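You operate a simulated robot arm through the tools that you are given. There is no shell and no other tool. Be economical: measure what you need, move in short steps, check, and stop when the job is done.

The job below is to be done with a simulated two-armed robot. You get a single attempt, and the scene is never put back.

## Task
Wipe up the spill on the top of the long table with the yellow cloth and put it back.

The check looks at the end state, three seconds after you hand in, the way a careful person would. Anything else that was tipped, shoved, dropped, spilled or broken makes it a failure. Flat cloth is picked up by pressing the open fingertips on it (5 to 10 N) and closing them slowly along it; thin cloth reads only 2 to 8 mm in the jaws.

## Robot
Two 7-joint arms with two-finger parallel grippers on one trunk, on a base that drives. Base frame: it is fixed to the floor where the robot stands at the start and does not move with it; the origin is under the middle of the robot, x ahead of it, y to its left, z up. Lengths are in mm, angles in degrees, forces in N, time in s.
The left shoulder is at the start at [70, 134, 1201], the right one opposite. Payload 1.57 kg a hand.
The TCP of each hand is the grasp point between the finger pads, 30 mm short of the fingertips. In the tool frame z runs along the fingers and y along their closing line. Largest opening 80 mm; finger width 17, thickness 12; the body of the gripper, 40 by 82 mm, starts 80 mm behind the TCP.
Orientation is told as [roll, pitch, yaw] about the base's x, y, z axes, in that order, counted from this pose: with the fingers straight down and closing along the base's y, the tool's x points along the base's -x, its y along +y and its z along -z.

## Interface
- The arms move only by the tool nudge_tool. It takes "left_commands", "right_commands" or both (then of equal length, played together; a hand with none holds still); each is a list that holds one entry, the list of rows, each a list of 7 numbers: the shift along the tool's x, y, z in mm, then the turn, a rotation vector about the tool's x, y, z in degrees, then the gripper command, from -1 (shut) to 1 (fully open), values between in proportion. In form: [[[tx, ty, tz, wx, wy, wz, fingers], ...]]. A call has 1 to 10 rows; each row shifts and turns the commanded pose from where the row before left it, along the tool's axes as they then stand. Each row takes 0.2 s and may step no farther than 50 mm and 8.6 degrees from the row before; otherwise, or with a gripper value out of range, the whole call is refused. Where a pose cannot be reached the arm comes as near as it can. A force on the tool above 40 N (or 10 N above the force at the start of the call, whichever is more), or a blocked arm, ends the call early, and 0.2 s more pass. Each finger travels about 153 mm/s and halts on what it meets, pressing with about 20 N; the grip force reading is that of the motor and also rises with nothing between the fingers. The clock runs only during rows and for 0.2 s after the last one: add rows that do not move to give the fingers time. The reply holds the time, the measured pose of the TCP, the force on the tool along the base axes, the opening and the grip force, in the units named above and with some noise.
- Cameras (640 x 400 px; columns grow to the right, rows downward): "scene" is now at [116, 35.3, 1405.8]; the picture's right is [0.47, -0.88, 0.00], its down [-0.70, -0.38, -0.60] and it looks along [0.53, 0.29, -0.80] (base axes); focal length 262 px, centre (320, 200). "left" rides on the left gripper at [72, 7, -122] in its tool frame; the picture's right is [-0.09, 1.00, 0.00], its down [-0.84, -0.08, -0.54] and it looks along [-0.54, -0.05, 0.84] (tool axes); focal length 238 px, centre (320, 200). "right" rides on the right gripper at [72, -6, -122] in its tool frame; the picture's right is [0.09, 1.00, 0.00], its down [-0.84, 0.08, -0.54] and it looks along [-0.54, 0.05, 0.84] (tool axes); focal length 238 px, centre (320, 200). There is no depth. A picture from a camera that has moved, and an enlarged one, comes with that camera's place and axes in the base frame and with its lens.
- grab_frame(camera): a new picture of that camera. No time passes.
- lift_body(by): slides the trunk up (or, below 0, down) by that many mm; the arms and the scene camera ride with it, the base frame stays. It gives what a move gives, with no picture.
- drive_base(legs): drives the robot by 1 to 6 legs, each [ahead, left, turn to the left] in mm, mm and degrees, along the robot's own axes; the way and the turn of a leg run together, so that a leg with both is an arc; at most 1500 mm and 180 degrees a leg. The arms and the cameras ride along, it lands a little off, and it stops where it bumps. It gives what a move gives.
- pan_tilt(pan, tilt): turns the head with the scene camera to pan (to the left, within 86 degrees either way) and tilt (down, from -29 to 69), counted from straight ahead of the robot. It gives what a move gives.
- inspect(camera, box): a new picture of the part [left, top, right, bottom] of that camera's present view, enlarged. No time passes.
- job_done(): hands the job in; it is judged then, once.

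Go step by step. Nothing tells you exact positions but the pictures and the camera data: compare them with the known pose of the tool, close in by small moves and look again before you grip or let go. The budget is 120 turns and 88 pictures, counting those below and the enlarged ones. Unless the task says otherwise, let go and move clear before handing in, and close with one line.

The tools are called after "Request:" as a command line: name --argument value ..., lists and objects as JSON in quotes. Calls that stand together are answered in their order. nudge_tool: Moves the arms, as the interface text tells. Its arguments: {"type":"object","properties":{"left_commands":{"type":"array","items":{"type":"array","items":{"type":"array","items":{"type":"number"}}}},"right_commands":{"type":"array","items":{"type":"array","items":{"type":"array","items":{"type":"number"}}}}},"required":[]} The other tools are called the same way: lift_body (by) slides the trunk up or down; drive_base (legs) drives the base; pan_tilt (pan, tilt) turns the head that bears the scene camera; grab_frame (camera) takes a picture; inspect (camera, box) takes an enlarged picture of a part of a camera's view; job_done () hands the job in.

At the start:

```text
time: 0.0
left_tcp_pos: [404.3, 312.9, 1092.7]
left_tool_rot: [0.0, 0.0, 0.2]
left_wrist_force: [0.0, 0.4, 0.0]
left_gripper_width: 80.2
left_grip_force: 0.0
right_tcp_pos: [389.7, -3.6, 1137.7]
right_tool_rot: [0.0, 0.1, -0.1]
right_wrist_force: [-1.0, 0.0, -0.7]
right_gripper_width: 79.9
right_grip_force: 0.0
trunk travel left (down, up): [-775.0, 165.0]
robot x, y, heading: [1.4, -2.3, -0.3]
head pan, tilt: [28.3, 52.8]
```

scene: 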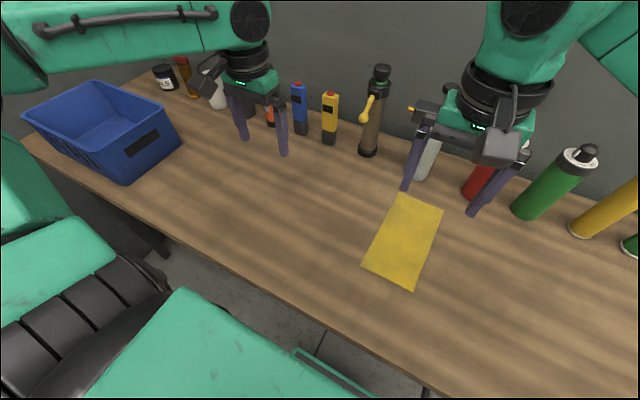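
right: 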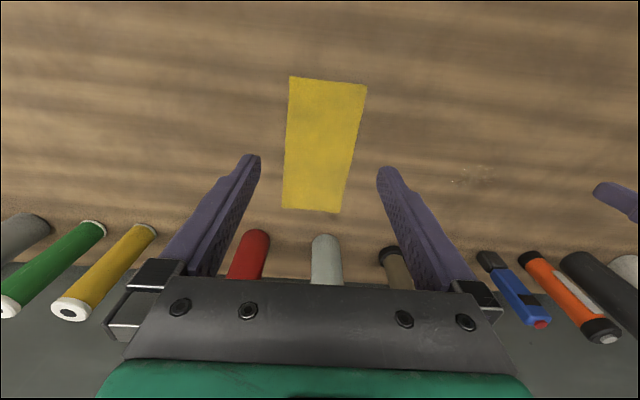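
left: 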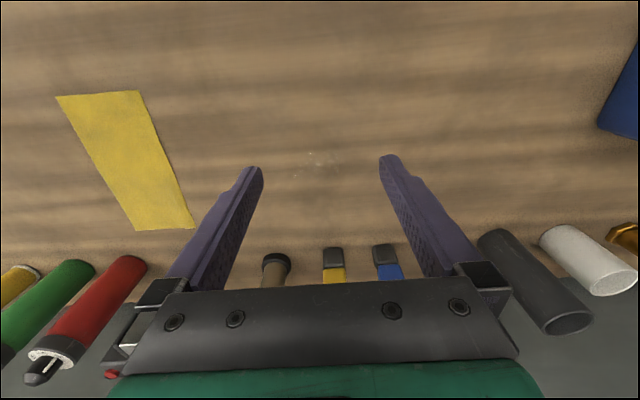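

I see the yellow cloth in front of the robot, and faint pale specks at about (510, 308) that could be the spill. I'll look closer and look around for other spills.

Request:
inspect --camera "left" --box '[240, 110, 400, 210]'

Request:
inspect --camera "scene" --box '[180, 100, 500, 300]'

Request:
pan_tilt --pan -35 --tilt 45

Request:
grab_frame --camera "scene"

```text
4.00 times, centred on (320, 160) of left
camera zoom: at [334.5, 319.2, 1215.9], right [0.09, 1.0, 0.0], down [0.84, -0.08, 0.54], along [0.54, -0.05, -0.84], focal length 953 px, centre (320, 360)
```

zoom: 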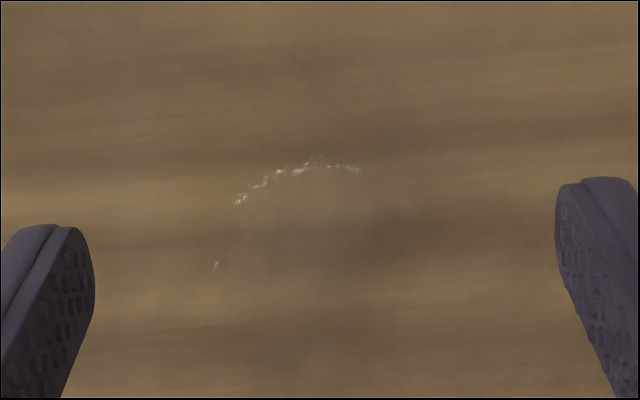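

```text
2.00 times, centred on (340, 200) of scene
camera zoom: at [116.0, 35.3, 1405.8], right [0.47, -0.88, 0.0], down [-0.7, -0.38, -0.6], along [0.53, 0.29, -0.8], focal length 523 px, centre (280, 200)
```

zoom: 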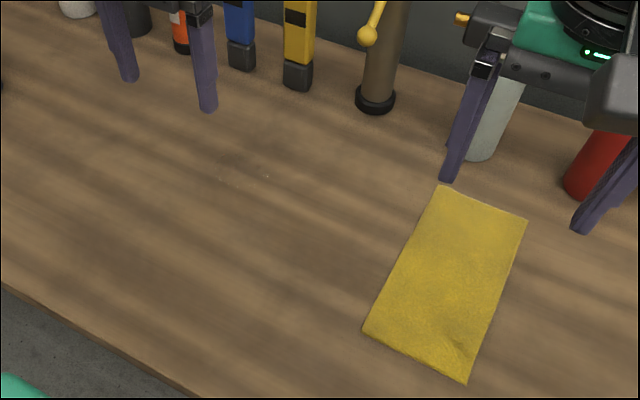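

```text
time: 1.3
left_tcp_pos: [405.6, 312.7, 1093.1]
left_tool_rot: [-0.1, 0.0, 0.1]
left_wrist_force: [-0.3, -0.8, -0.3]
left_gripper_width: 79.9
left_grip_force: 0.1
right_tcp_pos: [390.1, -2.5, 1138.0]
right_tool_rot: [0.0, 0.0, 0.0]
right_wrist_force: [0.1, 0.2, 0.6]
right_gripper_width: 80.2
right_grip_force: 0.0
trunk travel left (down, up): [-775.0, 165.0]
robot x, y, heading: [-3.6, 1.1, 0.2]
head pan, tilt: [-35.0, 45.0]
```

```text
82 pictures are left
camera scene: at [117.2, -46.6, 1416.3], right [-0.57, -0.82, 0.0], down [-0.58, 0.41, -0.71], along [0.58, -0.41, -0.71], focal length 262 px, centre (320, 200)
```

scene: 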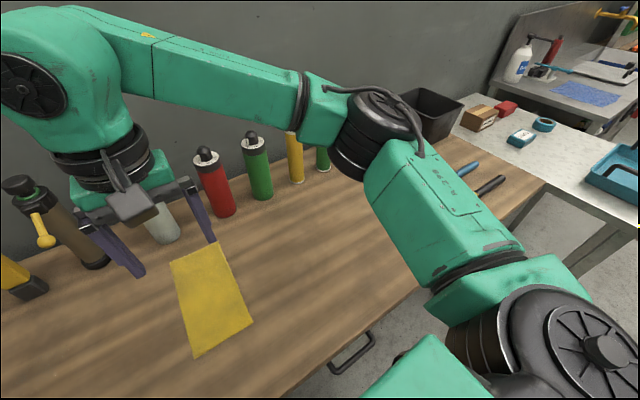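

The spill looks like a clear puddle about (505, 300), and the cloth lies at roughly x 372–638, y −62..68. I'll lower the left hand for a better look at the puddle.

Request:
nudge_tool --left_commands '[[[10, 0, 40, 0, 0, 0, 1], [10, 0, 40, 0, 0, 0, 1], [10, 0, 40, 0, 0, 0, 1], [10, 0, 20, 0, 0, 0, 1], [0, 0, 0, 0, 0, 0, 1]]]'

Request:
grab_frame --camera "left"

Request:
pan_tilt --pan 25 --tilt 55

Request:
grab_frame --camera "scene"

```text
time: 2.5
left_tcp_pos: [368.1, 311.2, 954.0]
left_tool_rot: [0.0, 0.0, 0.0]
left_wrist_force: [0.0, 0.1, 0.4]
left_gripper_width: 80.1
left_grip_force: 0.1
right_tcp_pos: [388.4, -2.2, 1138.4]
right_tool_rot: [-0.1, 0.0, 0.0]
right_wrist_force: [0.3, -0.9, 0.8]
right_gripper_width: 80.0
right_grip_force: 0.1
trunk travel left (down, up): [-775.0, 165.0]
robot x, y, heading: [3.4, 5.6, 0.1]
head pan, tilt: [-35.0, 45.0]
```

```text
81 pictures are left
camera left: at [295.6, 317.7, 1076.4], right [0.09, 1.0, 0.0], down [0.84, -0.08, 0.54], along [0.54, -0.05, -0.84], focal length 238 px, centre (320, 200)
```

left: 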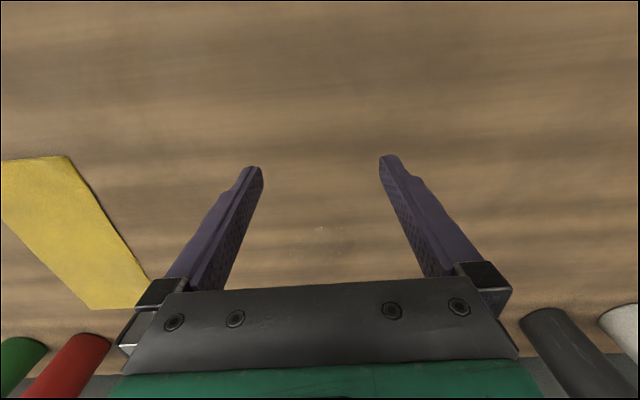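

```text
time: 3.8
left_tcp_pos: [366.9, 311.9, 953.0]
left_tool_rot: [0.1, 0.1, 0.0]
left_wrist_force: [0.2, 0.0, 0.0]
left_gripper_width: 80.2
left_grip_force: 0.1
right_tcp_pos: [389.6, -1.4, 1137.5]
right_tool_rot: [-0.1, 0.0, 0.0]
right_wrist_force: [-0.3, 0.0, 0.7]
right_gripper_width: 80.2
right_grip_force: 0.1
trunk travel left (down, up): [-775.0, 165.0]
robot x, y, heading: [-1.0, -0.0, -0.1]
head pan, tilt: [25.0, 55.0]
```

```text
80 pictures are left
camera scene: at [115.9, 30.4, 1402.9], right [0.42, -0.91, 0.0], down [-0.74, -0.35, -0.57], along [0.52, 0.24, -0.82], focal length 262 px, centre (320, 200)
```

scene: 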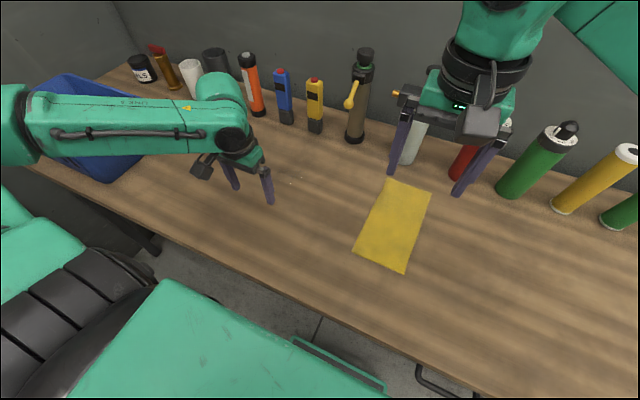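

Request:
inspect --camera "left" --box '[260, 180, 388, 260]'

Request:
inspect --camera "scene" --box '[240, 140, 368, 220]'

Request:
inspect --camera "right" --box '[400, 130, 528, 210]'

```text
5.00 times, centred on (324, 220) of left
camera zoom: at [295.7, 317.9, 1076.7], right [0.09, 1.0, 0.0], down [0.84, -0.08, 0.54], along [0.54, -0.05, -0.84], focal length 1192 px, centre (300, 100)
```

zoom: 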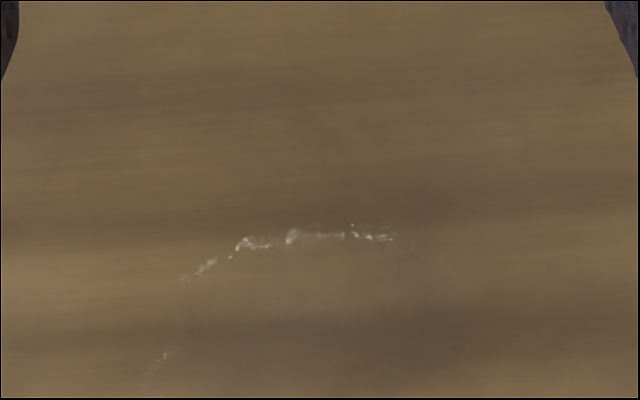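

```text
5.00 times, centred on (304, 180) of scene
camera zoom: at [115.9, 30.4, 1402.9], right [0.42, -0.91, 0.0], down [-0.74, -0.35, -0.57], along [0.52, 0.24, -0.82], focal length 1308 px, centre (400, 300)
```

zoom: 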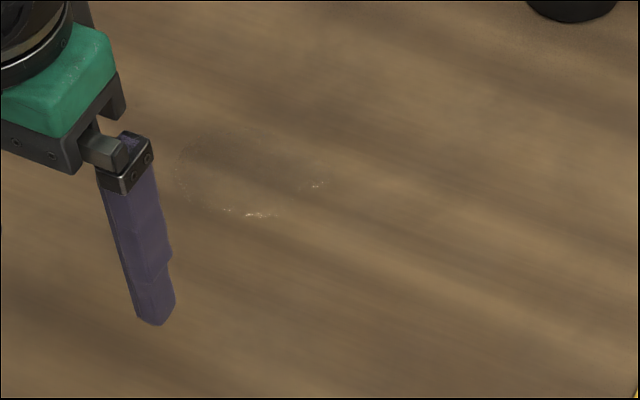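

```text
5.00 times, centred on (464, 170) of right
camera zoom: at [316.6, -8.8, 1259.2], right [-0.09, 1.0, 0.0], down [0.84, 0.08, 0.54], along [0.54, 0.05, -0.84], focal length 1192 px, centre (-400, 350)
```

zoom: 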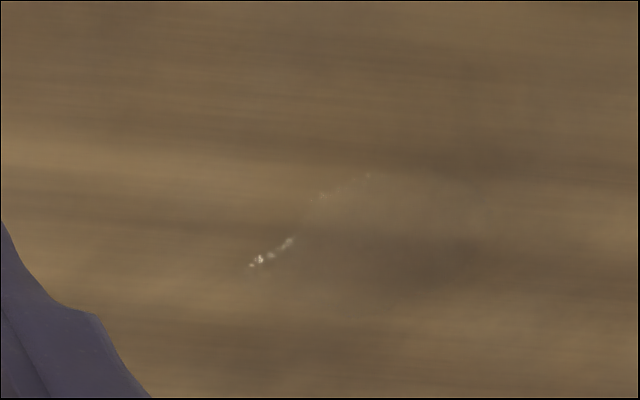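

The camera rays only agree with each other if the tabletop is near z ≈ 861, not 811. That puts the spill near (510, 303) with a radius of about 45, and the cloth at x 360–598, y −55..64. I'll move the right hand aside and bring the left hand over the +y edge of the cloth.

Request:
nudge_tool --right_commands '[[[0, -40, 0, 0, 0, 0, 1], [0, -40, 0, 0, 0, 0, 1], [0, -40, 0, 0, 0, 0, 1], [0, -40, 0, 0, 0, 0, 1], [0, -40, 0, 0, 0, 0, 1], [0, -40, 0, 0, 0, 0, 1], [0, 0, 0, 0, 0, 0, 1]]]'

Request:
nudge_tool --left_commands '[[[-10, -30, -20, 0, 0, 0, 0.2], [-15, -40, 0, 0, 0, 0, 0.2], [-15, -40, 0, 0, 0, 0, 0.2], [-15, -40, 0, 0, 0, 0, 0.2], [-15, -40, 0, 0, 0, 0, 0.2], [-15, -40, 0, 0, 0, 0, 0.2], [-15, -40, 0, 0, 0, 0, 0.2], [-10, 0, 20, 0, 0, 0, 0.2], [0, 0, 0, 0, 0, 0, 0.2]]]'

Request:
grab_frame --camera "left"

Request:
grab_frame --camera "scene"

```text
time: 5.4
left_tcp_pos: [367.1, 311.8, 953.8]
left_tool_rot: [0.0, 0.0, 0.2]
left_wrist_force: [-0.1, 0.4, -0.7]
left_gripper_width: 79.9
left_grip_force: 0.1
right_tcp_pos: [386.0, -242.4, 1138.2]
right_tool_rot: [-0.1, 0.0, 0.1]
right_wrist_force: [1.0, 0.5, 1.2]
right_gripper_width: 79.7
right_grip_force: 0.0
trunk travel left (down, up): [-775.0, 165.0]
robot x, y, heading: [2.7, 2.8, -0.2]
head pan, tilt: [25.0, 55.0]
```

```text
time: 7.4
left_tcp_pos: [445.8, 87.8, 966.1]
left_tool_rot: [-0.1, -0.1, 0.1]
left_wrist_force: [0.5, -0.7, 0.1]
left_gripper_width: 47.9
left_grip_force: 0.0
left hand out of reach, approached as far as the arm can: row 6, 7, 8
right_tcp_pos: [386.7, -242.7, 1137.4]
right_tool_rot: [0.0, 0.1, 0.0]
right_wrist_force: [-0.2, -0.8, 0.2]
right_gripper_width: 80.1
right_grip_force: 0.0
trunk travel left (down, up): [-775.0, 165.0]
robot x, y, heading: [-4.5, -0.9, -0.1]
head pan, tilt: [25.0, 55.0]
```

```text
76 pictures are left
camera left: at [374.4, 96.6, 1089.1], right [0.09, 1.0, 0.0], down [0.84, -0.08, 0.54], along [0.54, -0.05, -0.84], focal length 238 px, centre (320, 200)
```

left: 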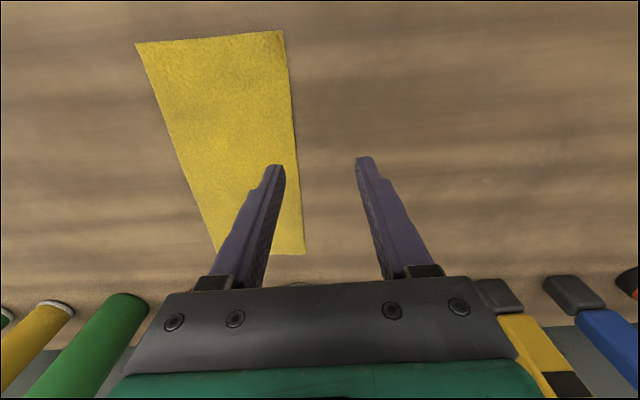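

```text
75 pictures are left
camera scene: at [116.3, 30.4, 1402.9], right [0.42, -0.91, 0.0], down [-0.74, -0.35, -0.57], along [0.52, 0.24, -0.82], focal length 262 px, centre (320, 200)
```

scene: 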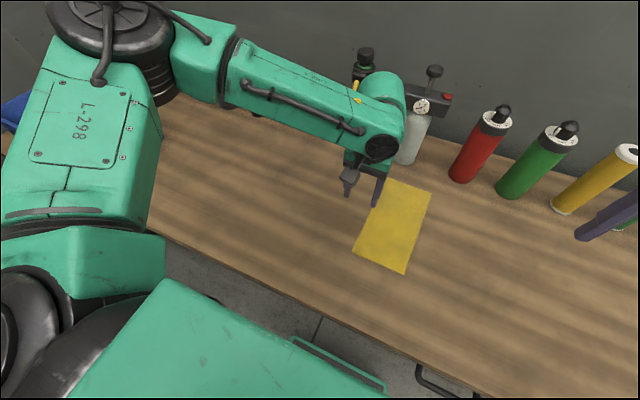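

The left hand stops short of the cloth here because it reaches too far across the body. I'll drive the base 150 mm to the right so the cloth sits on the left hand's own side.

Request:
nudge_tool --left_commands '[[[0, 40, 0, 0, 0, 0, 0.2], [0, 40, 0, 0, 0, 0, 0.2], [0, 30, 0, 0, 0, 0, 0.2], [0, 0, 0, 0, 0, 0, 0.2]]]'

Request:
drive_base --legs '[[0, -150, 0]]'

Request:
grab_frame --camera "left"

```text
time: 8.4
left_tcp_pos: [446.1, 198.4, 967.9]
left_tool_rot: [0.0, 0.0, 0.1]
left_wrist_force: [-0.3, 0.2, 0.2]
left_gripper_width: 47.7
left_grip_force: 0.1
right_tcp_pos: [386.6, -244.6, 1138.5]
right_tool_rot: [0.1, -0.1, -0.1]
right_wrist_force: [0.8, 0.5, 0.1]
right_gripper_width: 80.0
right_grip_force: 0.1
trunk travel left (down, up): [-775.0, 165.0]
robot x, y, heading: [-1.7, 0.5, -0.3]
head pan, tilt: [25.0, 55.0]
```

```text
time: 9.8
left_tcp_pos: [446.9, 54.1, 966.2]
left_tool_rot: [-0.1, 0.1, 0.2]
left_wrist_force: [0.4, -0.2, -0.4]
left_gripper_width: 48.3
left_grip_force: 0.1
right_tcp_pos: [388.0, -387.3, 1139.1]
right_tool_rot: [-0.1, 0.1, 0.2]
right_wrist_force: [0.4, -0.3, 0.0]
right_gripper_width: 80.1
right_grip_force: 0.1
trunk travel left (down, up): [-775.0, 165.0]
robot x, y, heading: [0.6, -146.0, 0.6]
head pan, tilt: [25.0, 55.0]
```

```text
74 pictures are left
camera left: at [374.4, 60.9, 1089.5], right [0.09, 1.0, 0.0], down [0.84, -0.07, 0.54], along [0.54, -0.05, -0.84], focal length 238 px, centre (320, 200)
```

left: 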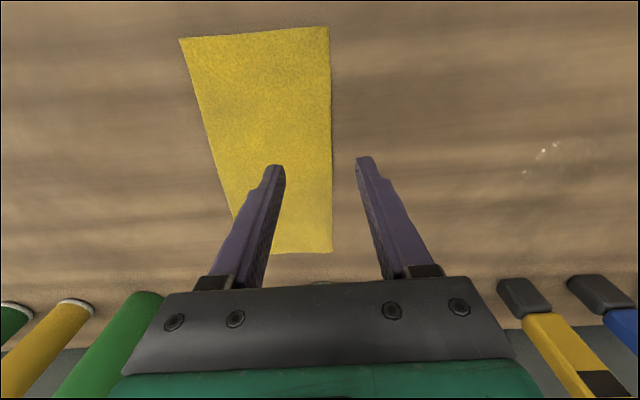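

Estimates stay consistent (cloth corner at (362, 68), table z ≈ 861). I'll go down near the surface above the cloth's +y edge.

Request:
nudge_tool --left_commands '[[[-16, -8, 15, 0, 0, 0, 0.1], [-16, -8, 15, 0, 0, 0, 0.1], [0, 0, 15, 0, 0, 0, 0.1], [0, 0, 8, 0, 0, 0, 0.1], [0, 0, 0, 0, 0, 0, 0.1]]]'

Request:
grab_frame --camera "left"

Request:
grab_frame --camera "scene"

```text
time: 11.0
left_tcp_pos: [477.1, 38.2, 914.6]
left_tool_rot: [0.1, 0.0, 0.4]
left_wrist_force: [0.1, 0.1, 0.6]
left_gripper_width: 43.8
left_grip_force: 0.0
right_tcp_pos: [387.0, -389.8, 1137.9]
right_tool_rot: [0.0, 0.0, 0.2]
right_wrist_force: [0.0, -0.9, 0.1]
right_gripper_width: 79.8
right_grip_force: 0.1
trunk travel left (down, up): [-775.0, 165.0]
robot x, y, heading: [0.1, -145.7, 0.2]
head pan, tilt: [25.0, 55.0]
```

```text
73 pictures are left
camera left: at [405.9, 43.1, 1036.9], right [0.09, 1.0, 0.0], down [0.84, -0.07, 0.54], along [0.54, -0.05, -0.84], focal length 238 px, centre (320, 200)
```

left: 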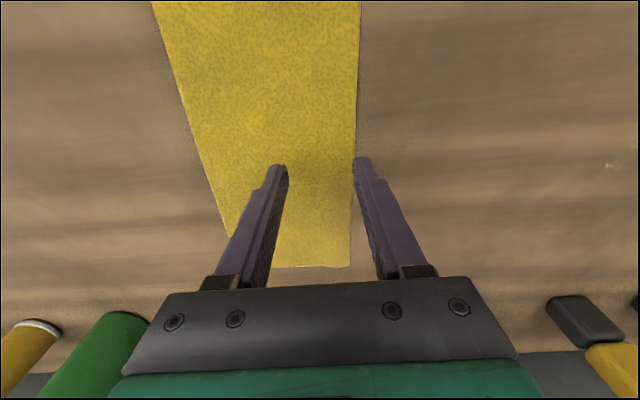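

```text
72 pictures are left
camera scene: at [116.1, -116.6, 1402.9], right [0.43, -0.9, 0.0], down [-0.74, -0.35, -0.57], along [0.52, 0.24, -0.82], focal length 262 px, centre (320, 200)
```

scene: 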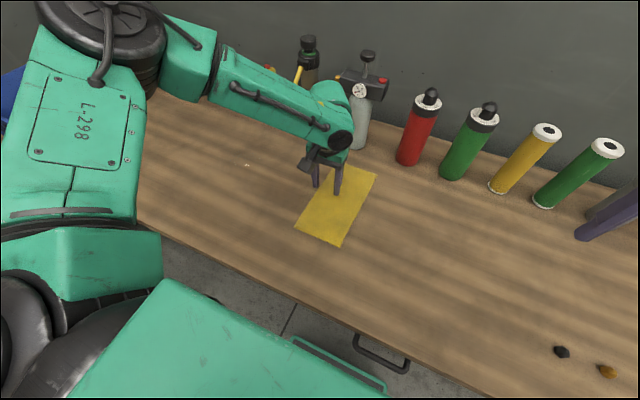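

The left fingertips hover about 20 mm over the cloth, with the outer finger right at its edge. I'll shift inward a bit and lower gently until I read contact.

Request:
nudge_tool --left_commands '[[[0, -10, 6, 0, 0, 0, 0.1], [0, 0, 6, 0, 0, 0, 0.1], [0, 0, 4, 0, 0, 0, 0.1], [0, 0, 3, 0, 0, 0, 0.1], [0, 0, 0, 0, 0, 0, 0.1]]]'

Request:
grab_frame --camera "left"

```text
time: 12.2
left_tcp_pos: [477.9, 27.0, 894.6]
left_tool_rot: [0.0, 0.0, 0.3]
left_wrist_force: [0.5, -0.5, 0.4]
left_gripper_width: 44.1
left_grip_force: 0.0
right_tcp_pos: [387.7, -388.6, 1138.9]
right_tool_rot: [-0.1, -0.1, 0.2]
right_wrist_force: [0.2, 0.0, -1.0]
right_gripper_width: 80.0
right_grip_force: 0.0
trunk travel left (down, up): [-775.0, 165.0]
robot x, y, heading: [0.3, -151.8, 0.4]
head pan, tilt: [25.0, 55.0]
```

```text
71 pictures are left
camera left: at [406.2, 33.2, 1017.9], right [0.09, 1.0, 0.0], down [0.84, -0.07, 0.54], along [0.54, -0.05, -0.84], focal length 238 px, centre (320, 200)
```

left: 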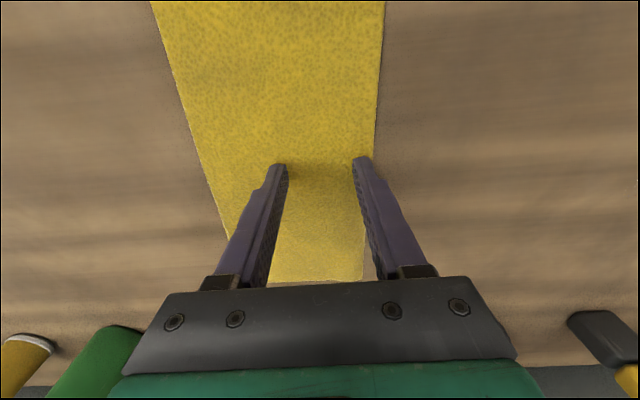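

Request:
nudge_tool --left_commands '[[[0, 0, 2, 0, 0, 0, 0.1], [0, 0, 2, 0, 0, 0, 0.1], [0, 0, 0, 0, 0, 0, 0.1]]]'

```text
time: 13.0
left_tcp_pos: [476.5, 27.7, 892.4]
left_tool_rot: [0.0, 0.0, 0.4]
left_wrist_force: [0.3, -0.4, 0.1]
left_gripper_width: 43.7
left_grip_force: 0.1
right_tcp_pos: [388.6, -389.5, 1138.0]
right_tool_rot: [0.0, 0.0, 0.1]
right_wrist_force: [-0.5, 0.4, 0.0]
right_gripper_width: 80.2
right_grip_force: 0.1
trunk travel left (down, up): [-775.0, 165.0]
robot x, y, heading: [-1.4, -145.4, 0.2]
head pan, tilt: [25.0, 55.0]
```

Request:
nudge_tool --left_commands '[[[0, 0, 2, 0, 0, 0, 0.1], [0, 0, 1, 0, 0, 0, 0.1], [0, 0, 0, 0, 0, 0, 0.1]]]'

```text
time: 13.8
left_tcp_pos: [476.1, 28.8, 891.2]
left_tool_rot: [0.0, -0.1, 0.3]
left_wrist_force: [0.2, 0.6, 2.5]
left_gripper_width: 44.1
left_grip_force: 0.0
left hand out of reach, approached as far as the arm can: row 2
right_tcp_pos: [386.0, -390.1, 1138.2]
right_tool_rot: [0.1, 0.0, 0.1]
right_wrist_force: [0.2, -0.3, -0.1]
right_gripper_width: 79.9
right_grip_force: 0.1
trunk travel left (down, up): [-775.0, 165.0]
robot x, y, heading: [-0.2, -146.3, 0.2]
head pan, tilt: [25.0, 55.0]
```

Contact begins at TCP z ≈ 891, so the table is near 861 as computed. I'll press slightly more to get 5–10 N.

Request:
nudge_tool --left_commands '[[[0, 0, 1.5, 0, 0, 0, 0.1], [0, 0, 1.5, 0, 0, 0, 0.1], [0, 0, 0, 0, 0, 0, 0.1]]]'

```text
time: 14.6
left_tcp_pos: [474.2, 27.5, 891.9]
left_tool_rot: [-0.1, -0.4, 0.4]
left_wrist_force: [5.7, -0.1, 23.0]
left_gripper_width: 44.1
left_grip_force: 0.0
right_tcp_pos: [385.8, -390.7, 1139.4]
right_tool_rot: [0.1, -0.1, 0.2]
right_wrist_force: [-0.2, -0.5, 0.2]
right_gripper_width: 80.0
right_grip_force: 0.0
trunk travel left (down, up): [-775.0, 165.0]
robot x, y, heading: [4.6, -147.7, 0.2]
head pan, tilt: [25.0, 55.0]
```

Request:
nudge_tool --left_commands '[[[0, 0, -2, 0, 0, 0, 0.1], [0, 0, 0, 0, 0, 0, 0.1]]]'

```text
time: 15.2
left_tcp_pos: [475.3, 29.6, 892.0]
left_tool_rot: [0.0, -0.3, 0.4]
left_wrist_force: [2.7, -0.2, 17.3]
left_gripper_width: 43.8
left_grip_force: 0.1
right_tcp_pos: [384.9, -390.4, 1138.8]
right_tool_rot: [0.0, -0.1, 0.2]
right_wrist_force: [0.7, 0.4, -0.5]
right_gripper_width: 79.8
right_grip_force: 0.1
trunk travel left (down, up): [-775.0, 165.0]
robot x, y, heading: [-0.8, -148.1, -0.1]
head pan, tilt: [25.0, 55.0]
```

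Request:
nudge_tool --left_commands '[[[0, 0, -1.5, 0, 0, 0, 0.1], [0, 0, 0, 0, 0, 0, 0.1]]]'

```text
time: 15.8
left_tcp_pos: [475.7, 29.3, 891.9]
left_tool_rot: [0.0, 0.1, 0.2]
left_wrist_force: [-0.8, -1.5, 6.2]
left_gripper_width: 43.9
left_grip_force: 0.2
right_tcp_pos: [385.8, -391.3, 1139.0]
right_tool_rot: [0.0, -0.2, 0.2]
right_wrist_force: [0.0, 0.0, 0.0]
right_gripper_width: 79.9
right_grip_force: 0.1
trunk travel left (down, up): [-775.0, 165.0]
robot x, y, heading: [-3.1, -148.9, 0.3]
head pan, tilt: [25.0, 55.0]
```

Pressing at about 6 N. I'll close slowly now.

Request:
nudge_tool --left_commands '[[[0, 0, 0, 0, 0, 0, 0], [0, 0, 0, 0, 0, 0, -0.12], [0, 0, 0, 0, 0, 0, -0.24], [0, 0, 0, 0, 0, 0, -0.36], [0, 0, 0, 0, 0, 0, -0.48], [0, 0, 0, 0, 0, 0, -0.6], [0, 0, 0, 0, 0, 0, -0.72], [0, 0, 0, 0, 0, 0, -0.84], [0, 0, 0, 0, 0, 0, -1], [0, 0, 0, 0, 0, 0, -1]]]'

Request:
grab_frame --camera "left"

Request:
grab_frame --camera "scene"

```text
time: 18.0
left_tcp_pos: [476.6, 28.4, 891.7]
left_tool_rot: [0.0, -0.1, 0.3]
left_wrist_force: [-0.5, 0.5, 0.3]
left_gripper_width: 2.2
left_grip_force: 20.4
right_tcp_pos: [388.4, -390.1, 1138.4]
right_tool_rot: [-0.1, 0.0, 0.2]
right_wrist_force: [0.3, -0.8, 0.2]
right_gripper_width: 80.0
right_grip_force: 0.1
trunk travel left (down, up): [-775.0, 165.0]
robot x, y, heading: [-1.8, -145.7, 0.4]
head pan, tilt: [25.0, 55.0]
```

```text
70 pictures are left
camera left: at [405.4, 35.4, 1014.5], right [0.09, 1.0, 0.0], down [0.84, -0.07, 0.54], along [0.54, -0.05, -0.84], focal length 238 px, centre (320, 200)
```

left: 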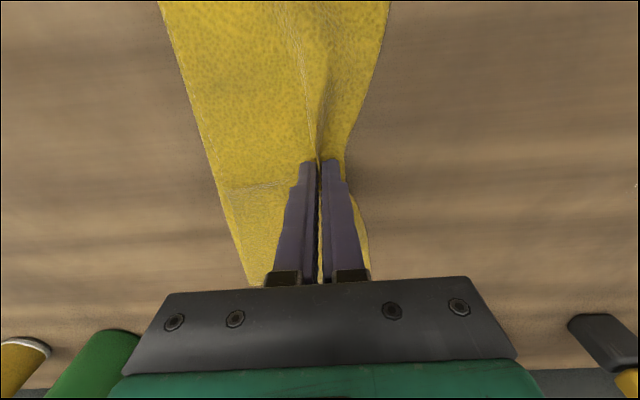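

```text
69 pictures are left
camera scene: at [115.9, -116.6, 1402.9], right [0.43, -0.9, 0.0], down [-0.74, -0.35, -0.57], along [0.52, 0.24, -0.82], focal length 262 px, centre (320, 200)
```

scene: 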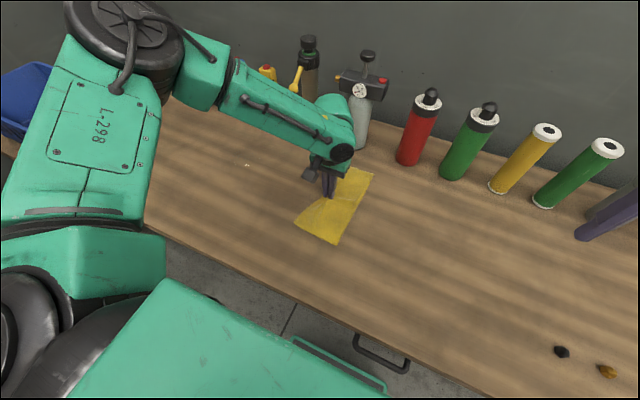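

The cloth is pinched (2.2 mm). I'll drag it along +y on the table in small steps.

Request:
nudge_tool --left_commands '[[[0, 15, -1, 0, 0, 0, -1], [0, 15, 0, 0, 0, 0, -1], [0, 20, 0, 0, 0, 0, -1], [0, 20, 0, 0, 0, 0, -1], [0, 20, 0, 0, 0, 0, -1], [0, 20, 0, 0, 0, 0, -1], [0, 0, 0, 0, 0, 0, -1]]]'

Request:
grab_frame --camera "left"

Request:
grab_frame --camera "scene"

```text
time: 19.6
left_tcp_pos: [476.1, 140.0, 891.6]
left_tool_rot: [0.1, 0.0, 0.3]
left_wrist_force: [-0.7, 1.1, 2.0]
left_gripper_width: 2.2
left_grip_force: 19.5
right_tcp_pos: [387.4, -390.7, 1138.0]
right_tool_rot: [-0.1, 0.1, 0.2]
right_wrist_force: [-0.5, -0.2, -0.4]
right_gripper_width: 80.0
right_grip_force: 0.0
trunk travel left (down, up): [-775.0, 165.0]
robot x, y, heading: [2.4, -148.3, 0.1]
head pan, tilt: [25.0, 55.0]
```

```text
68 pictures are left
camera left: at [404.5, 145.6, 1014.5], right [0.09, 1.0, 0.0], down [0.84, -0.07, 0.54], along [0.54, -0.05, -0.84], focal length 238 px, centre (320, 200)
```

left: 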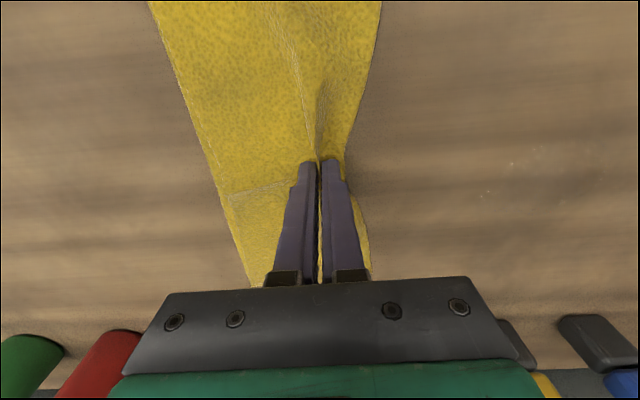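

```text
67 pictures are left
camera scene: at [115.9, -117.1, 1403.0], right [0.43, -0.9, 0.0], down [-0.74, -0.35, -0.57], along [0.52, 0.24, -0.82], focal length 262 px, centre (320, 200)
```

scene: 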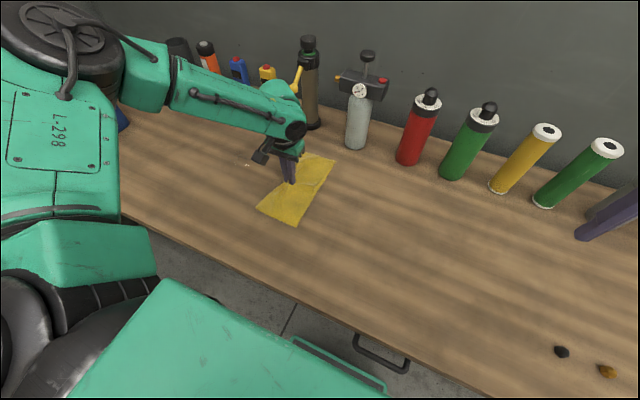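

Request:
nudge_tool --left_commands '[[[0, 20, 0, 0, 0, 0, -1], [0, 20, 0, 0, 0, 0, -1], [0, 20, 0, 0, 0, 0, -1], [0, 20, 0, 0, 0, 0, -1], [0, 20, 0, 0, 0, 0, -1], [0, 20, 0, 0, 0, 0, -1], [0, 0, 0, 0, 0, 0, -1]]]'

Request:
grab_frame --camera "scene"

```text
time: 21.2
left_tcp_pos: [476.4, 259.0, 893.6]
left_tool_rot: [0.0, 0.0, 0.3]
left_wrist_force: [-0.2, 0.2, -0.3]
left_gripper_width: 2.5
left_grip_force: 20.2
right_tcp_pos: [386.8, -390.6, 1138.9]
right_tool_rot: [0.1, 0.0, 0.2]
right_wrist_force: [0.8, 0.7, 0.2]
right_gripper_width: 80.0
right_grip_force: 0.0
trunk travel left (down, up): [-775.0, 165.0]
robot x, y, heading: [2.0, -146.0, 0.1]
head pan, tilt: [25.0, 55.0]
```

```text
66 pictures are left
camera scene: at [116.0, -116.8, 1402.9], right [0.43, -0.9, 0.0], down [-0.74, -0.35, -0.57], along [0.52, 0.24, -0.82], focal length 262 px, centre (320, 200)
```

scene: 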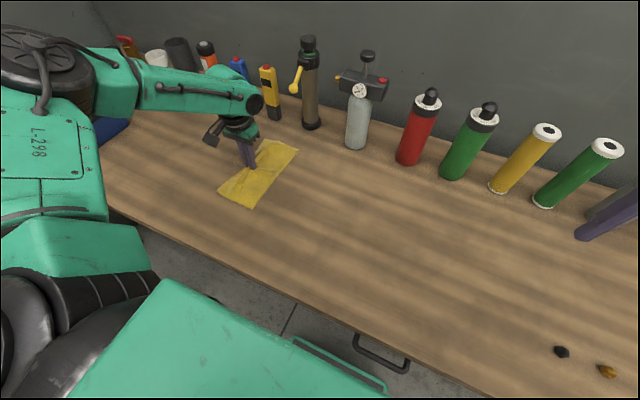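

Request:
nudge_tool --left_commands '[[[0, 20, 1, 0, 0, 0, -1], [0, 20, 0.5, 0, 0, 0, -1], [0, 20, 0, 0, 0, 0, -1], [0, 20, 0, 0, 0, 0, -1], [0, 0, 0, 0, 0, 0, -1]]]'

Request:
grab_frame --camera "left"

Request:
grab_frame --camera "scene"

```text
time: 22.4
left_tcp_pos: [473.2, 339.3, 892.3]
left_tool_rot: [0.2, -0.3, 0.2]
left_wrist_force: [0.1, -3.3, 7.5]
left_gripper_width: 2.5
left_grip_force: 19.7
right_tcp_pos: [385.4, -390.9, 1138.6]
right_tool_rot: [0.1, 0.0, 0.1]
right_wrist_force: [-0.3, -0.1, -0.3]
right_gripper_width: 80.0
right_grip_force: 0.1
trunk travel left (down, up): [-775.0, 165.0]
robot x, y, heading: [0.2, -146.8, 0.3]
head pan, tilt: [25.0, 55.0]
```

```text
65 pictures are left
camera left: at [401.8, 345.1, 1014.1], right [0.09, 1.0, 0.0], down [0.83, -0.08, 0.55], along [0.54, -0.05, -0.84], focal length 238 px, centre (320, 200)
```

left: 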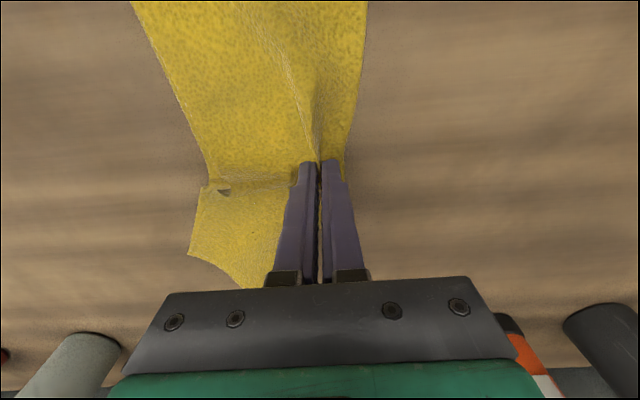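

```text
64 pictures are left
camera scene: at [114.0, -118.2, 1403.1], right [0.43, -0.9, 0.0], down [-0.74, -0.35, -0.57], along [0.52, 0.25, -0.82], focal length 262 px, centre (320, 200)
```

scene: 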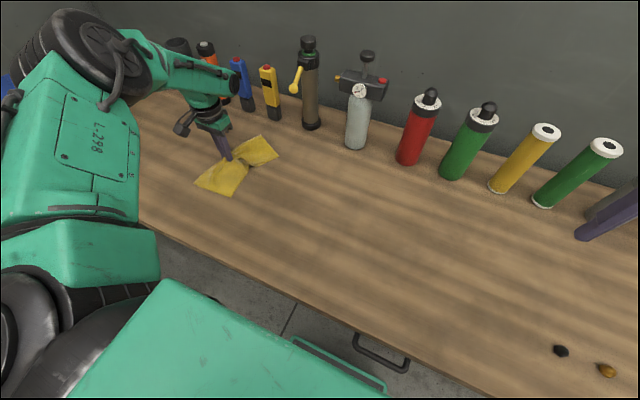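

Request:
inspect --camera "scene" --box '[160, 110, 320, 210]'

Request:
inspect --camera "left" --box '[120, 100, 440, 300]'

```text
4.00 times, centred on (240, 160) of scene
camera zoom: at [114.0, -118.2, 1403.1], right [0.43, -0.9, 0.0], down [-0.74, -0.35, -0.57], along [0.52, 0.25, -0.82], focal length 1047 px, centre (640, 360)
```

zoom: 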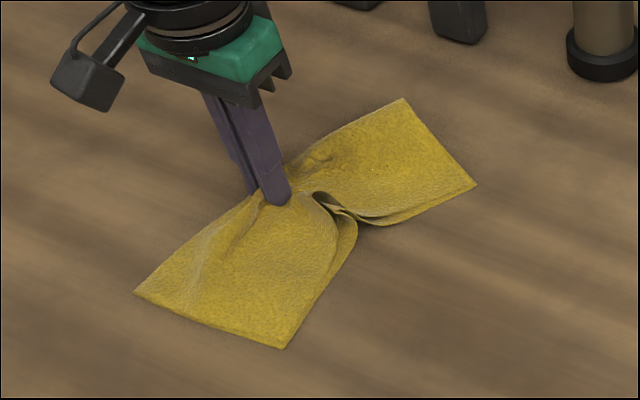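

```text
2.00 times, centred on (280, 200) of left
camera zoom: at [401.8, 345.1, 1014.1], right [0.09, 1.0, 0.0], down [0.83, -0.08, 0.55], along [0.54, -0.05, -0.84], focal length 477 px, centre (400, 200)
```

zoom: 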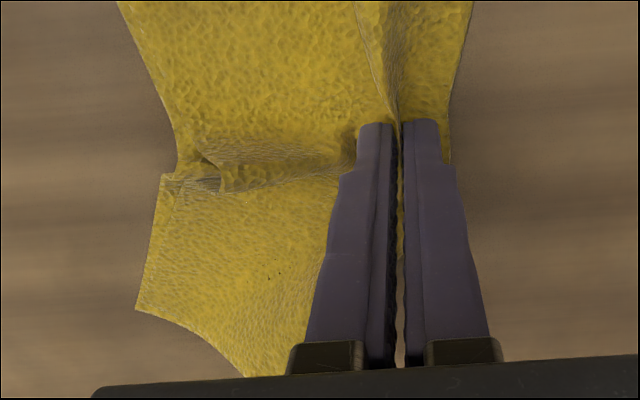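

The cloth now covers the spill area, but pressing harder made it ruck in the middle. I'll let go, lift and look.

Request:
nudge_tool --left_commands '[[[0, 0, -1.5, 0, 0, 0, -1], [0, 0, 0, 0, 0, 0, -0.7], [0, 0, 0, 0, 0, 0, -0.4], [0, 0, -20, 0, 0, 0, -0.4], [0, 0, -40, 0, 0, 0, -0.4], [0, 0, -40, 0, 0, 0, -0.4], [0, 0, 0, 0, 0, 0, -0.4]]]'

Request:
grab_frame --camera "left"

Request:
inspect --camera "scene" --box '[160, 110, 320, 210]'

```text
time: 24.0
left_tcp_pos: [474.4, 336.2, 988.6]
left_tool_rot: [0.0, -0.1, 0.2]
left_wrist_force: [-0.1, 0.5, -0.5]
left_gripper_width: 23.8
left_grip_force: 0.0
right_tcp_pos: [388.6, -388.8, 1138.1]
right_tool_rot: [0.0, 0.0, 0.2]
right_wrist_force: [-0.3, 1.4, -0.1]
right_gripper_width: 79.8
right_grip_force: 0.1
trunk travel left (down, up): [-775.0, 165.0]
robot x, y, heading: [-2.2, -147.4, -0.1]
head pan, tilt: [25.0, 55.0]
```

```text
61 pictures are left
camera left: at [403.0, 343.4, 1110.9], right [0.09, 1.0, 0.0], down [0.84, -0.07, 0.54], along [0.54, -0.05, -0.84], focal length 238 px, centre (320, 200)
```

left: 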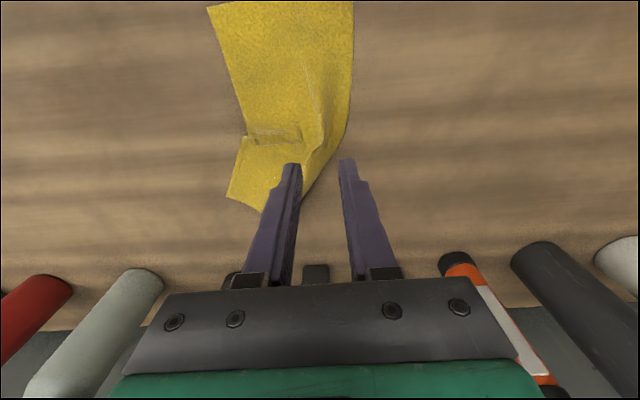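

```text
4.00 times, centred on (240, 160) of scene
camera zoom: at [116.5, -116.3, 1402.9], right [0.43, -0.9, 0.0], down [-0.74, -0.35, -0.57], along [0.52, 0.24, -0.82], focal length 1047 px, centre (640, 360)
```

zoom: 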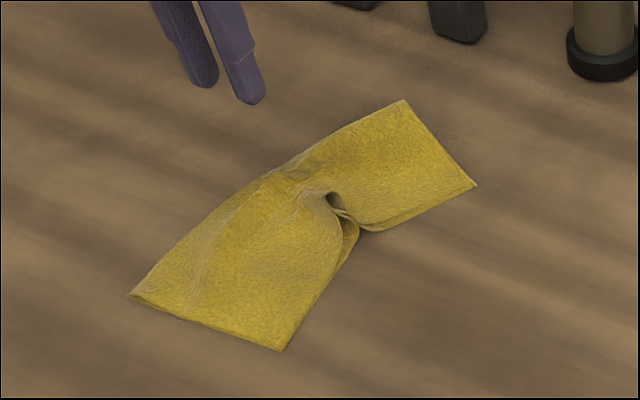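

The cloth lies over the spill with a ruck in its middle. I'll pinch its near end and pull it towards the robot (−x) to straighten it, which also wipes more.

Request:
nudge_tool --left_commands '[[[45, -14, 0, 0, 0, 0, 0.1], [43, -14, 0, 0, 0, 0, 0.1], [0, 0, 35, 0, 0, 0, 0.1], [0, 0, 30, 0, 0, 0, 0.1], [0, 0, 20, 0, 0, 0, 0.1], [0, 0, 0, 0, 0, 0, 0.1]]]'

Request:
grab_frame --camera "left"

Request:
grab_frame --camera "scene"

```text
time: 25.4
left_tcp_pos: [387.1, 309.9, 908.0]
left_tool_rot: [-0.1, 0.1, 0.3]
left_wrist_force: [-0.6, -0.1, -0.2]
left_gripper_width: 44.2
left_grip_force: 0.0
right_tcp_pos: [386.5, -388.5, 1138.6]
right_tool_rot: [0.0, 0.0, 0.2]
right_wrist_force: [-0.1, 0.1, -0.4]
right_gripper_width: 80.1
right_grip_force: 0.2
trunk travel left (down, up): [-775.0, 165.0]
robot x, y, heading: [-1.4, -150.0, 0.1]
head pan, tilt: [25.0, 55.0]
```

```text
59 pictures are left
camera left: at [316.4, 316.8, 1030.4], right [0.09, 1.0, 0.0], down [0.84, -0.07, 0.54], along [0.54, -0.05, -0.84], focal length 238 px, centre (320, 200)
```

left: 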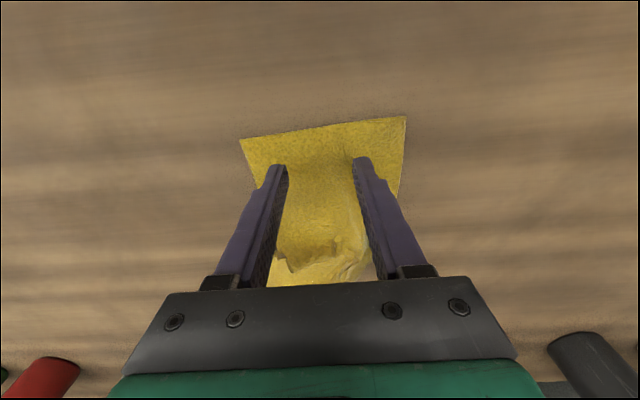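

```text
58 pictures are left
camera scene: at [116.8, -116.7, 1402.9], right [0.43, -0.9, 0.0], down [-0.74, -0.35, -0.57], along [0.52, 0.24, -0.82], focal length 262 px, centre (320, 200)
```

scene: 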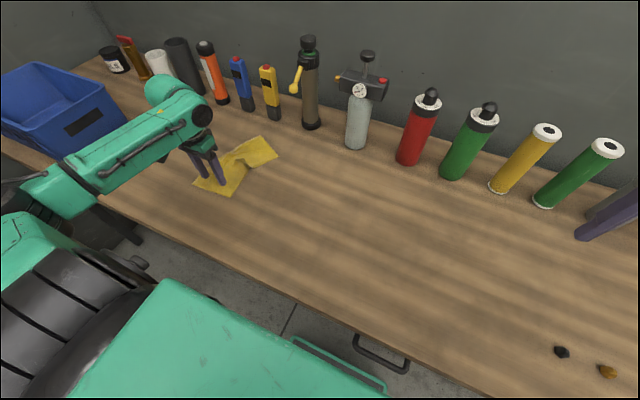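

Request:
nudge_tool --left_commands '[[[0, 0, 7, 0, 0, 0, 0.1], [0, 0, 6, 0, 0, 0, 0.1], [0, 0, 2, 0, 0, 0, 0.1], [0, 0, 0, 0, 0, 0, 0.1]]]'

```text
time: 26.4
left_tcp_pos: [387.6, 309.7, 892.9]
left_tool_rot: [0.0, 0.1, 0.3]
left_wrist_force: [-0.7, -0.7, 0.7]
left_gripper_width: 43.9
left_grip_force: 0.0
right_tcp_pos: [386.8, -389.4, 1138.8]
right_tool_rot: [-0.1, 0.0, 0.2]
right_wrist_force: [-0.1, 0.1, -0.6]
right_gripper_width: 80.0
right_grip_force: 0.0
trunk travel left (down, up): [-775.0, 165.0]
robot x, y, heading: [0.6, -147.6, 0.4]
head pan, tilt: [25.0, 55.0]
```

Request:
nudge_tool --left_commands '[[[0, 0, 1.5, 0, 0, 0, 0.1], [0, 0, 0, 0, 0, 0, 0.1]]]'

```text
time: 27.0
left_tcp_pos: [387.9, 310.5, 892.4]
left_tool_rot: [0.1, -0.2, 0.3]
left_wrist_force: [1.3, 0.5, 8.1]
left_gripper_width: 43.9
left_grip_force: 0.1
right_tcp_pos: [386.2, -389.8, 1138.8]
right_tool_rot: [0.0, 0.0, 0.1]
right_wrist_force: [-0.3, 0.3, 0.3]
right_gripper_width: 80.0
right_grip_force: 0.1
trunk travel left (down, up): [-775.0, 165.0]
robot x, y, heading: [1.5, -145.4, 0.2]
head pan, tilt: [25.0, 55.0]
```

8 N of pressing; I'll close slowly.

Request:
nudge_tool --left_commands '[[[0, 0, 0, 0, 0, 0, 0], [0, 0, 0, 0, 0, 0, -0.12], [0, 0, 0, 0, 0, 0, -0.24], [0, 0, 0, 0, 0, 0, -0.36], [0, 0, 0, 0, 0, 0, -0.48], [0, 0, 0, 0, 0, 0, -0.6], [0, 0, 0, 0, 0, 0, -0.72], [0, 0, 0, 0, 0, 0, -0.84], [0, 0, 0, 0, 0, 0, -1], [0, 0, 0, 0, 0, 0, -1]]]'

Request:
nudge_tool --left_commands '[[[10, 0, -1, 0, 0, 0, -1], [10, 0, 0, 0, 0, 0, -1], [10, 0, 0, 0, 0, 0, -1], [10, 0, 0, 0, 0, 0, -1], [0, 0, 0, 0, 0, 0, -1]]]'

Request:
grab_frame --camera "left"

Request:
inspect --camera "scene" --box '[160, 110, 320, 210]'

```text
time: 29.2
left_tcp_pos: [386.9, 308.8, 891.1]
left_tool_rot: [0.0, -0.1, 0.4]
left_wrist_force: [0.9, 1.1, 11.9]
left_gripper_width: 3.0
left_grip_force: 20.2
right_tcp_pos: [385.8, -390.8, 1139.2]
right_tool_rot: [0.1, -0.1, 0.2]
right_wrist_force: [-0.1, -0.2, -0.1]
right_gripper_width: 80.0
right_grip_force: 0.0
trunk travel left (down, up): [-775.0, 165.0]
robot x, y, heading: [3.1, -147.1, 0.4]
head pan, tilt: [25.0, 55.0]
```

```text
time: 30.4
left_tcp_pos: [346.9, 309.5, 891.5]
left_tool_rot: [0.0, 0.1, 0.3]
left_wrist_force: [0.5, -0.3, 0.8]
left_gripper_width: 2.7
left_grip_force: 19.9
right_tcp_pos: [386.5, -389.5, 1138.0]
right_tool_rot: [-0.1, 0.0, 0.2]
right_wrist_force: [0.1, 0.4, -0.5]
right_gripper_width: 80.0
right_grip_force: 0.1
trunk travel left (down, up): [-775.0, 165.0]
robot x, y, heading: [-0.1, -145.4, -0.0]
head pan, tilt: [25.0, 55.0]
```

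```text
57 pictures are left
camera left: at [275.8, 316.7, 1014.8], right [0.09, 1.0, 0.0], down [0.84, -0.07, 0.54], along [0.54, -0.05, -0.84], focal length 238 px, centre (320, 200)
```

left: 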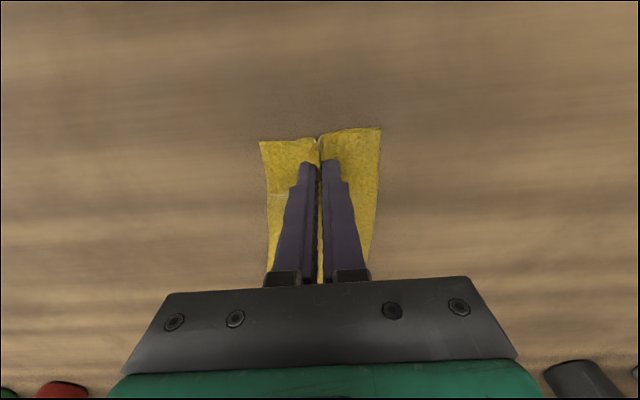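

```text
4.00 times, centred on (240, 160) of scene
camera zoom: at [116.2, -116.4, 1402.9], right [0.43, -0.9, 0.0], down [-0.74, -0.35, -0.57], along [0.52, 0.24, -0.82], focal length 1047 px, centre (640, 360)
```

zoom: 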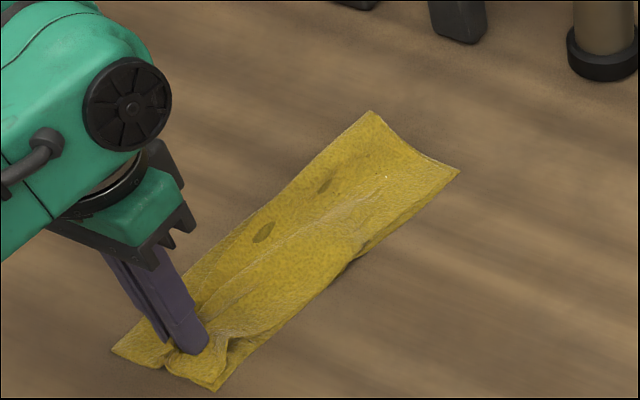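

The cloth straightened out nicely and shows wet marks. I'll lift it by this end, so it hangs free, and check whether the spill is gone.

Request:
nudge_tool --left_commands '[[[-5, 0, -30, 0, 0, 0, -1], [-10, 0, -30, 0, 0, 0, -1], [-15, 0, -30, 0, 0, 0, -1], [-15, 0, -30, 0, 0, 0, -1], [-15, 0, -30, 0, 0, 0, -1], [-15, 0, -30, 0, 0, 0, -1], [-15, 0, -30, 0, 0, 0, -1], [0, 0, -30, 0, 0, 0, -1], [0, 0, 0, 0, 0, 0, -1]]]'

Request:
grab_frame --camera "scene"

Request:
grab_frame --camera "left"

```text
time: 32.4
left_tcp_pos: [434.9, 311.3, 1130.7]
left_tool_rot: [-0.1, -0.1, 0.3]
left_wrist_force: [0.3, 0.1, 0.0]
left_gripper_width: 2.5
left_grip_force: 19.4
right_tcp_pos: [387.9, -388.5, 1138.3]
right_tool_rot: [0.0, 0.0, 0.1]
right_wrist_force: [0.1, -0.6, 0.5]
right_gripper_width: 80.1
right_grip_force: 0.0
trunk travel left (down, up): [-775.0, 165.0]
robot x, y, heading: [-3.8, -149.6, -0.2]
head pan, tilt: [25.0, 55.0]
```

```text
55 pictures are left
camera scene: at [116.1, -116.1, 1402.9], right [0.43, -0.9, 0.0], down [-0.74, -0.35, -0.57], along [0.52, 0.24, -0.82], focal length 262 px, centre (320, 200)
```

scene: 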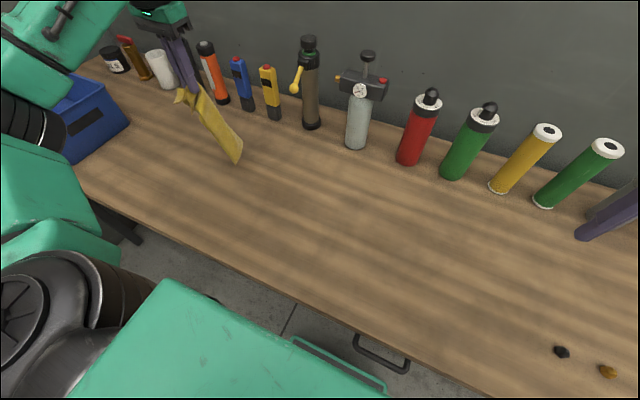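

```text
54 pictures are left
camera left: at [364.1, 317.5, 1254.5], right [0.09, 1.0, 0.0], down [0.84, -0.07, 0.54], along [0.54, -0.05, -0.84], focal length 238 px, centre (320, 200)
```

left: 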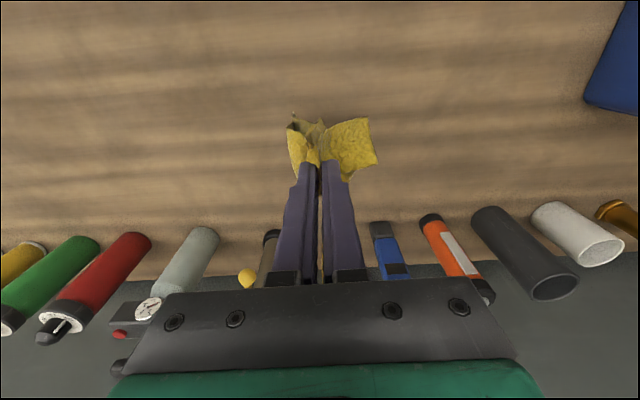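

Request:
nudge_tool --left_commands '[[[0, -30, -20, 0, 0, 0, -1], [0, -40, -10, 0, 0, 0, -1], [0, -40, 0, 0, 0, 0, -1], [0, -40, 0, 0, 0, 0, -1], [0, 0, 0, 0, 0, 0, -1], [0, 0, 0, 0, 0, 0, -1]]]'

Request:
inspect --camera "scene" --box '[140, 90, 332, 210]'

Request:
grab_frame --camera "left"

```text
time: 33.8
left_tcp_pos: [438.1, 158.5, 1159.8]
left_tool_rot: [0.0, -0.1, 0.3]
left_wrist_force: [-0.4, 0.4, -0.3]
left_gripper_width: 2.8
left_grip_force: 19.7
right_tcp_pos: [386.8, -389.6, 1137.8]
right_tool_rot: [0.0, 0.0, 0.2]
right_wrist_force: [-0.5, 0.6, -0.1]
right_gripper_width: 79.9
right_grip_force: 0.1
trunk travel left (down, up): [-775.0, 165.0]
robot x, y, heading: [2.7, -148.1, 0.1]
head pan, tilt: [25.0, 55.0]
```

```text
3.33 times, centred on (236, 150) of scene
camera zoom: at [116.0, -116.0, 1402.9], right [0.43, -0.9, 0.0], down [-0.74, -0.35, -0.57], along [0.52, 0.24, -0.82], focal length 872 px, centre (600, 367)
```

zoom: 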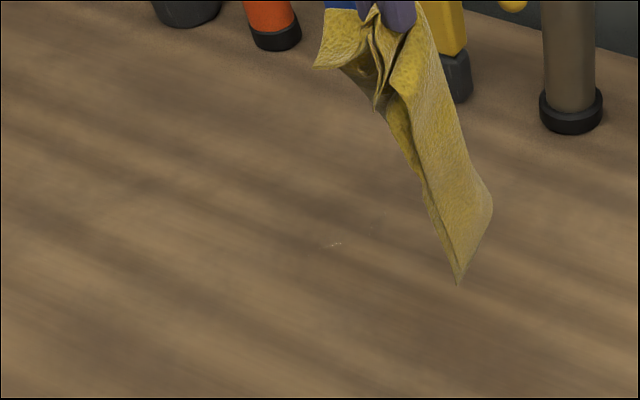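

```text
52 pictures are left
camera left: at [367.2, 163.7, 1283.5], right [0.09, 1.0, 0.0], down [0.84, -0.07, 0.54], along [0.54, -0.05, -0.84], focal length 238 px, centre (320, 200)
```

left: 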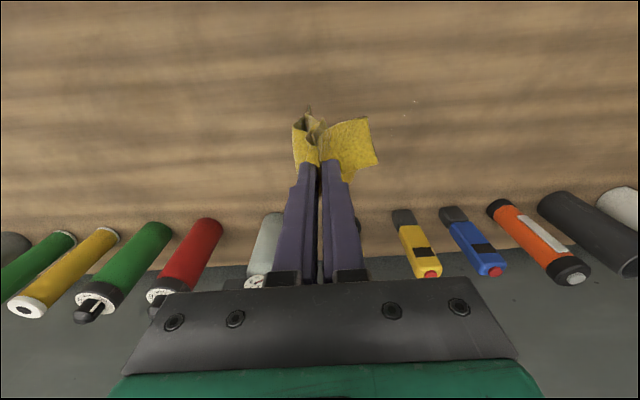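

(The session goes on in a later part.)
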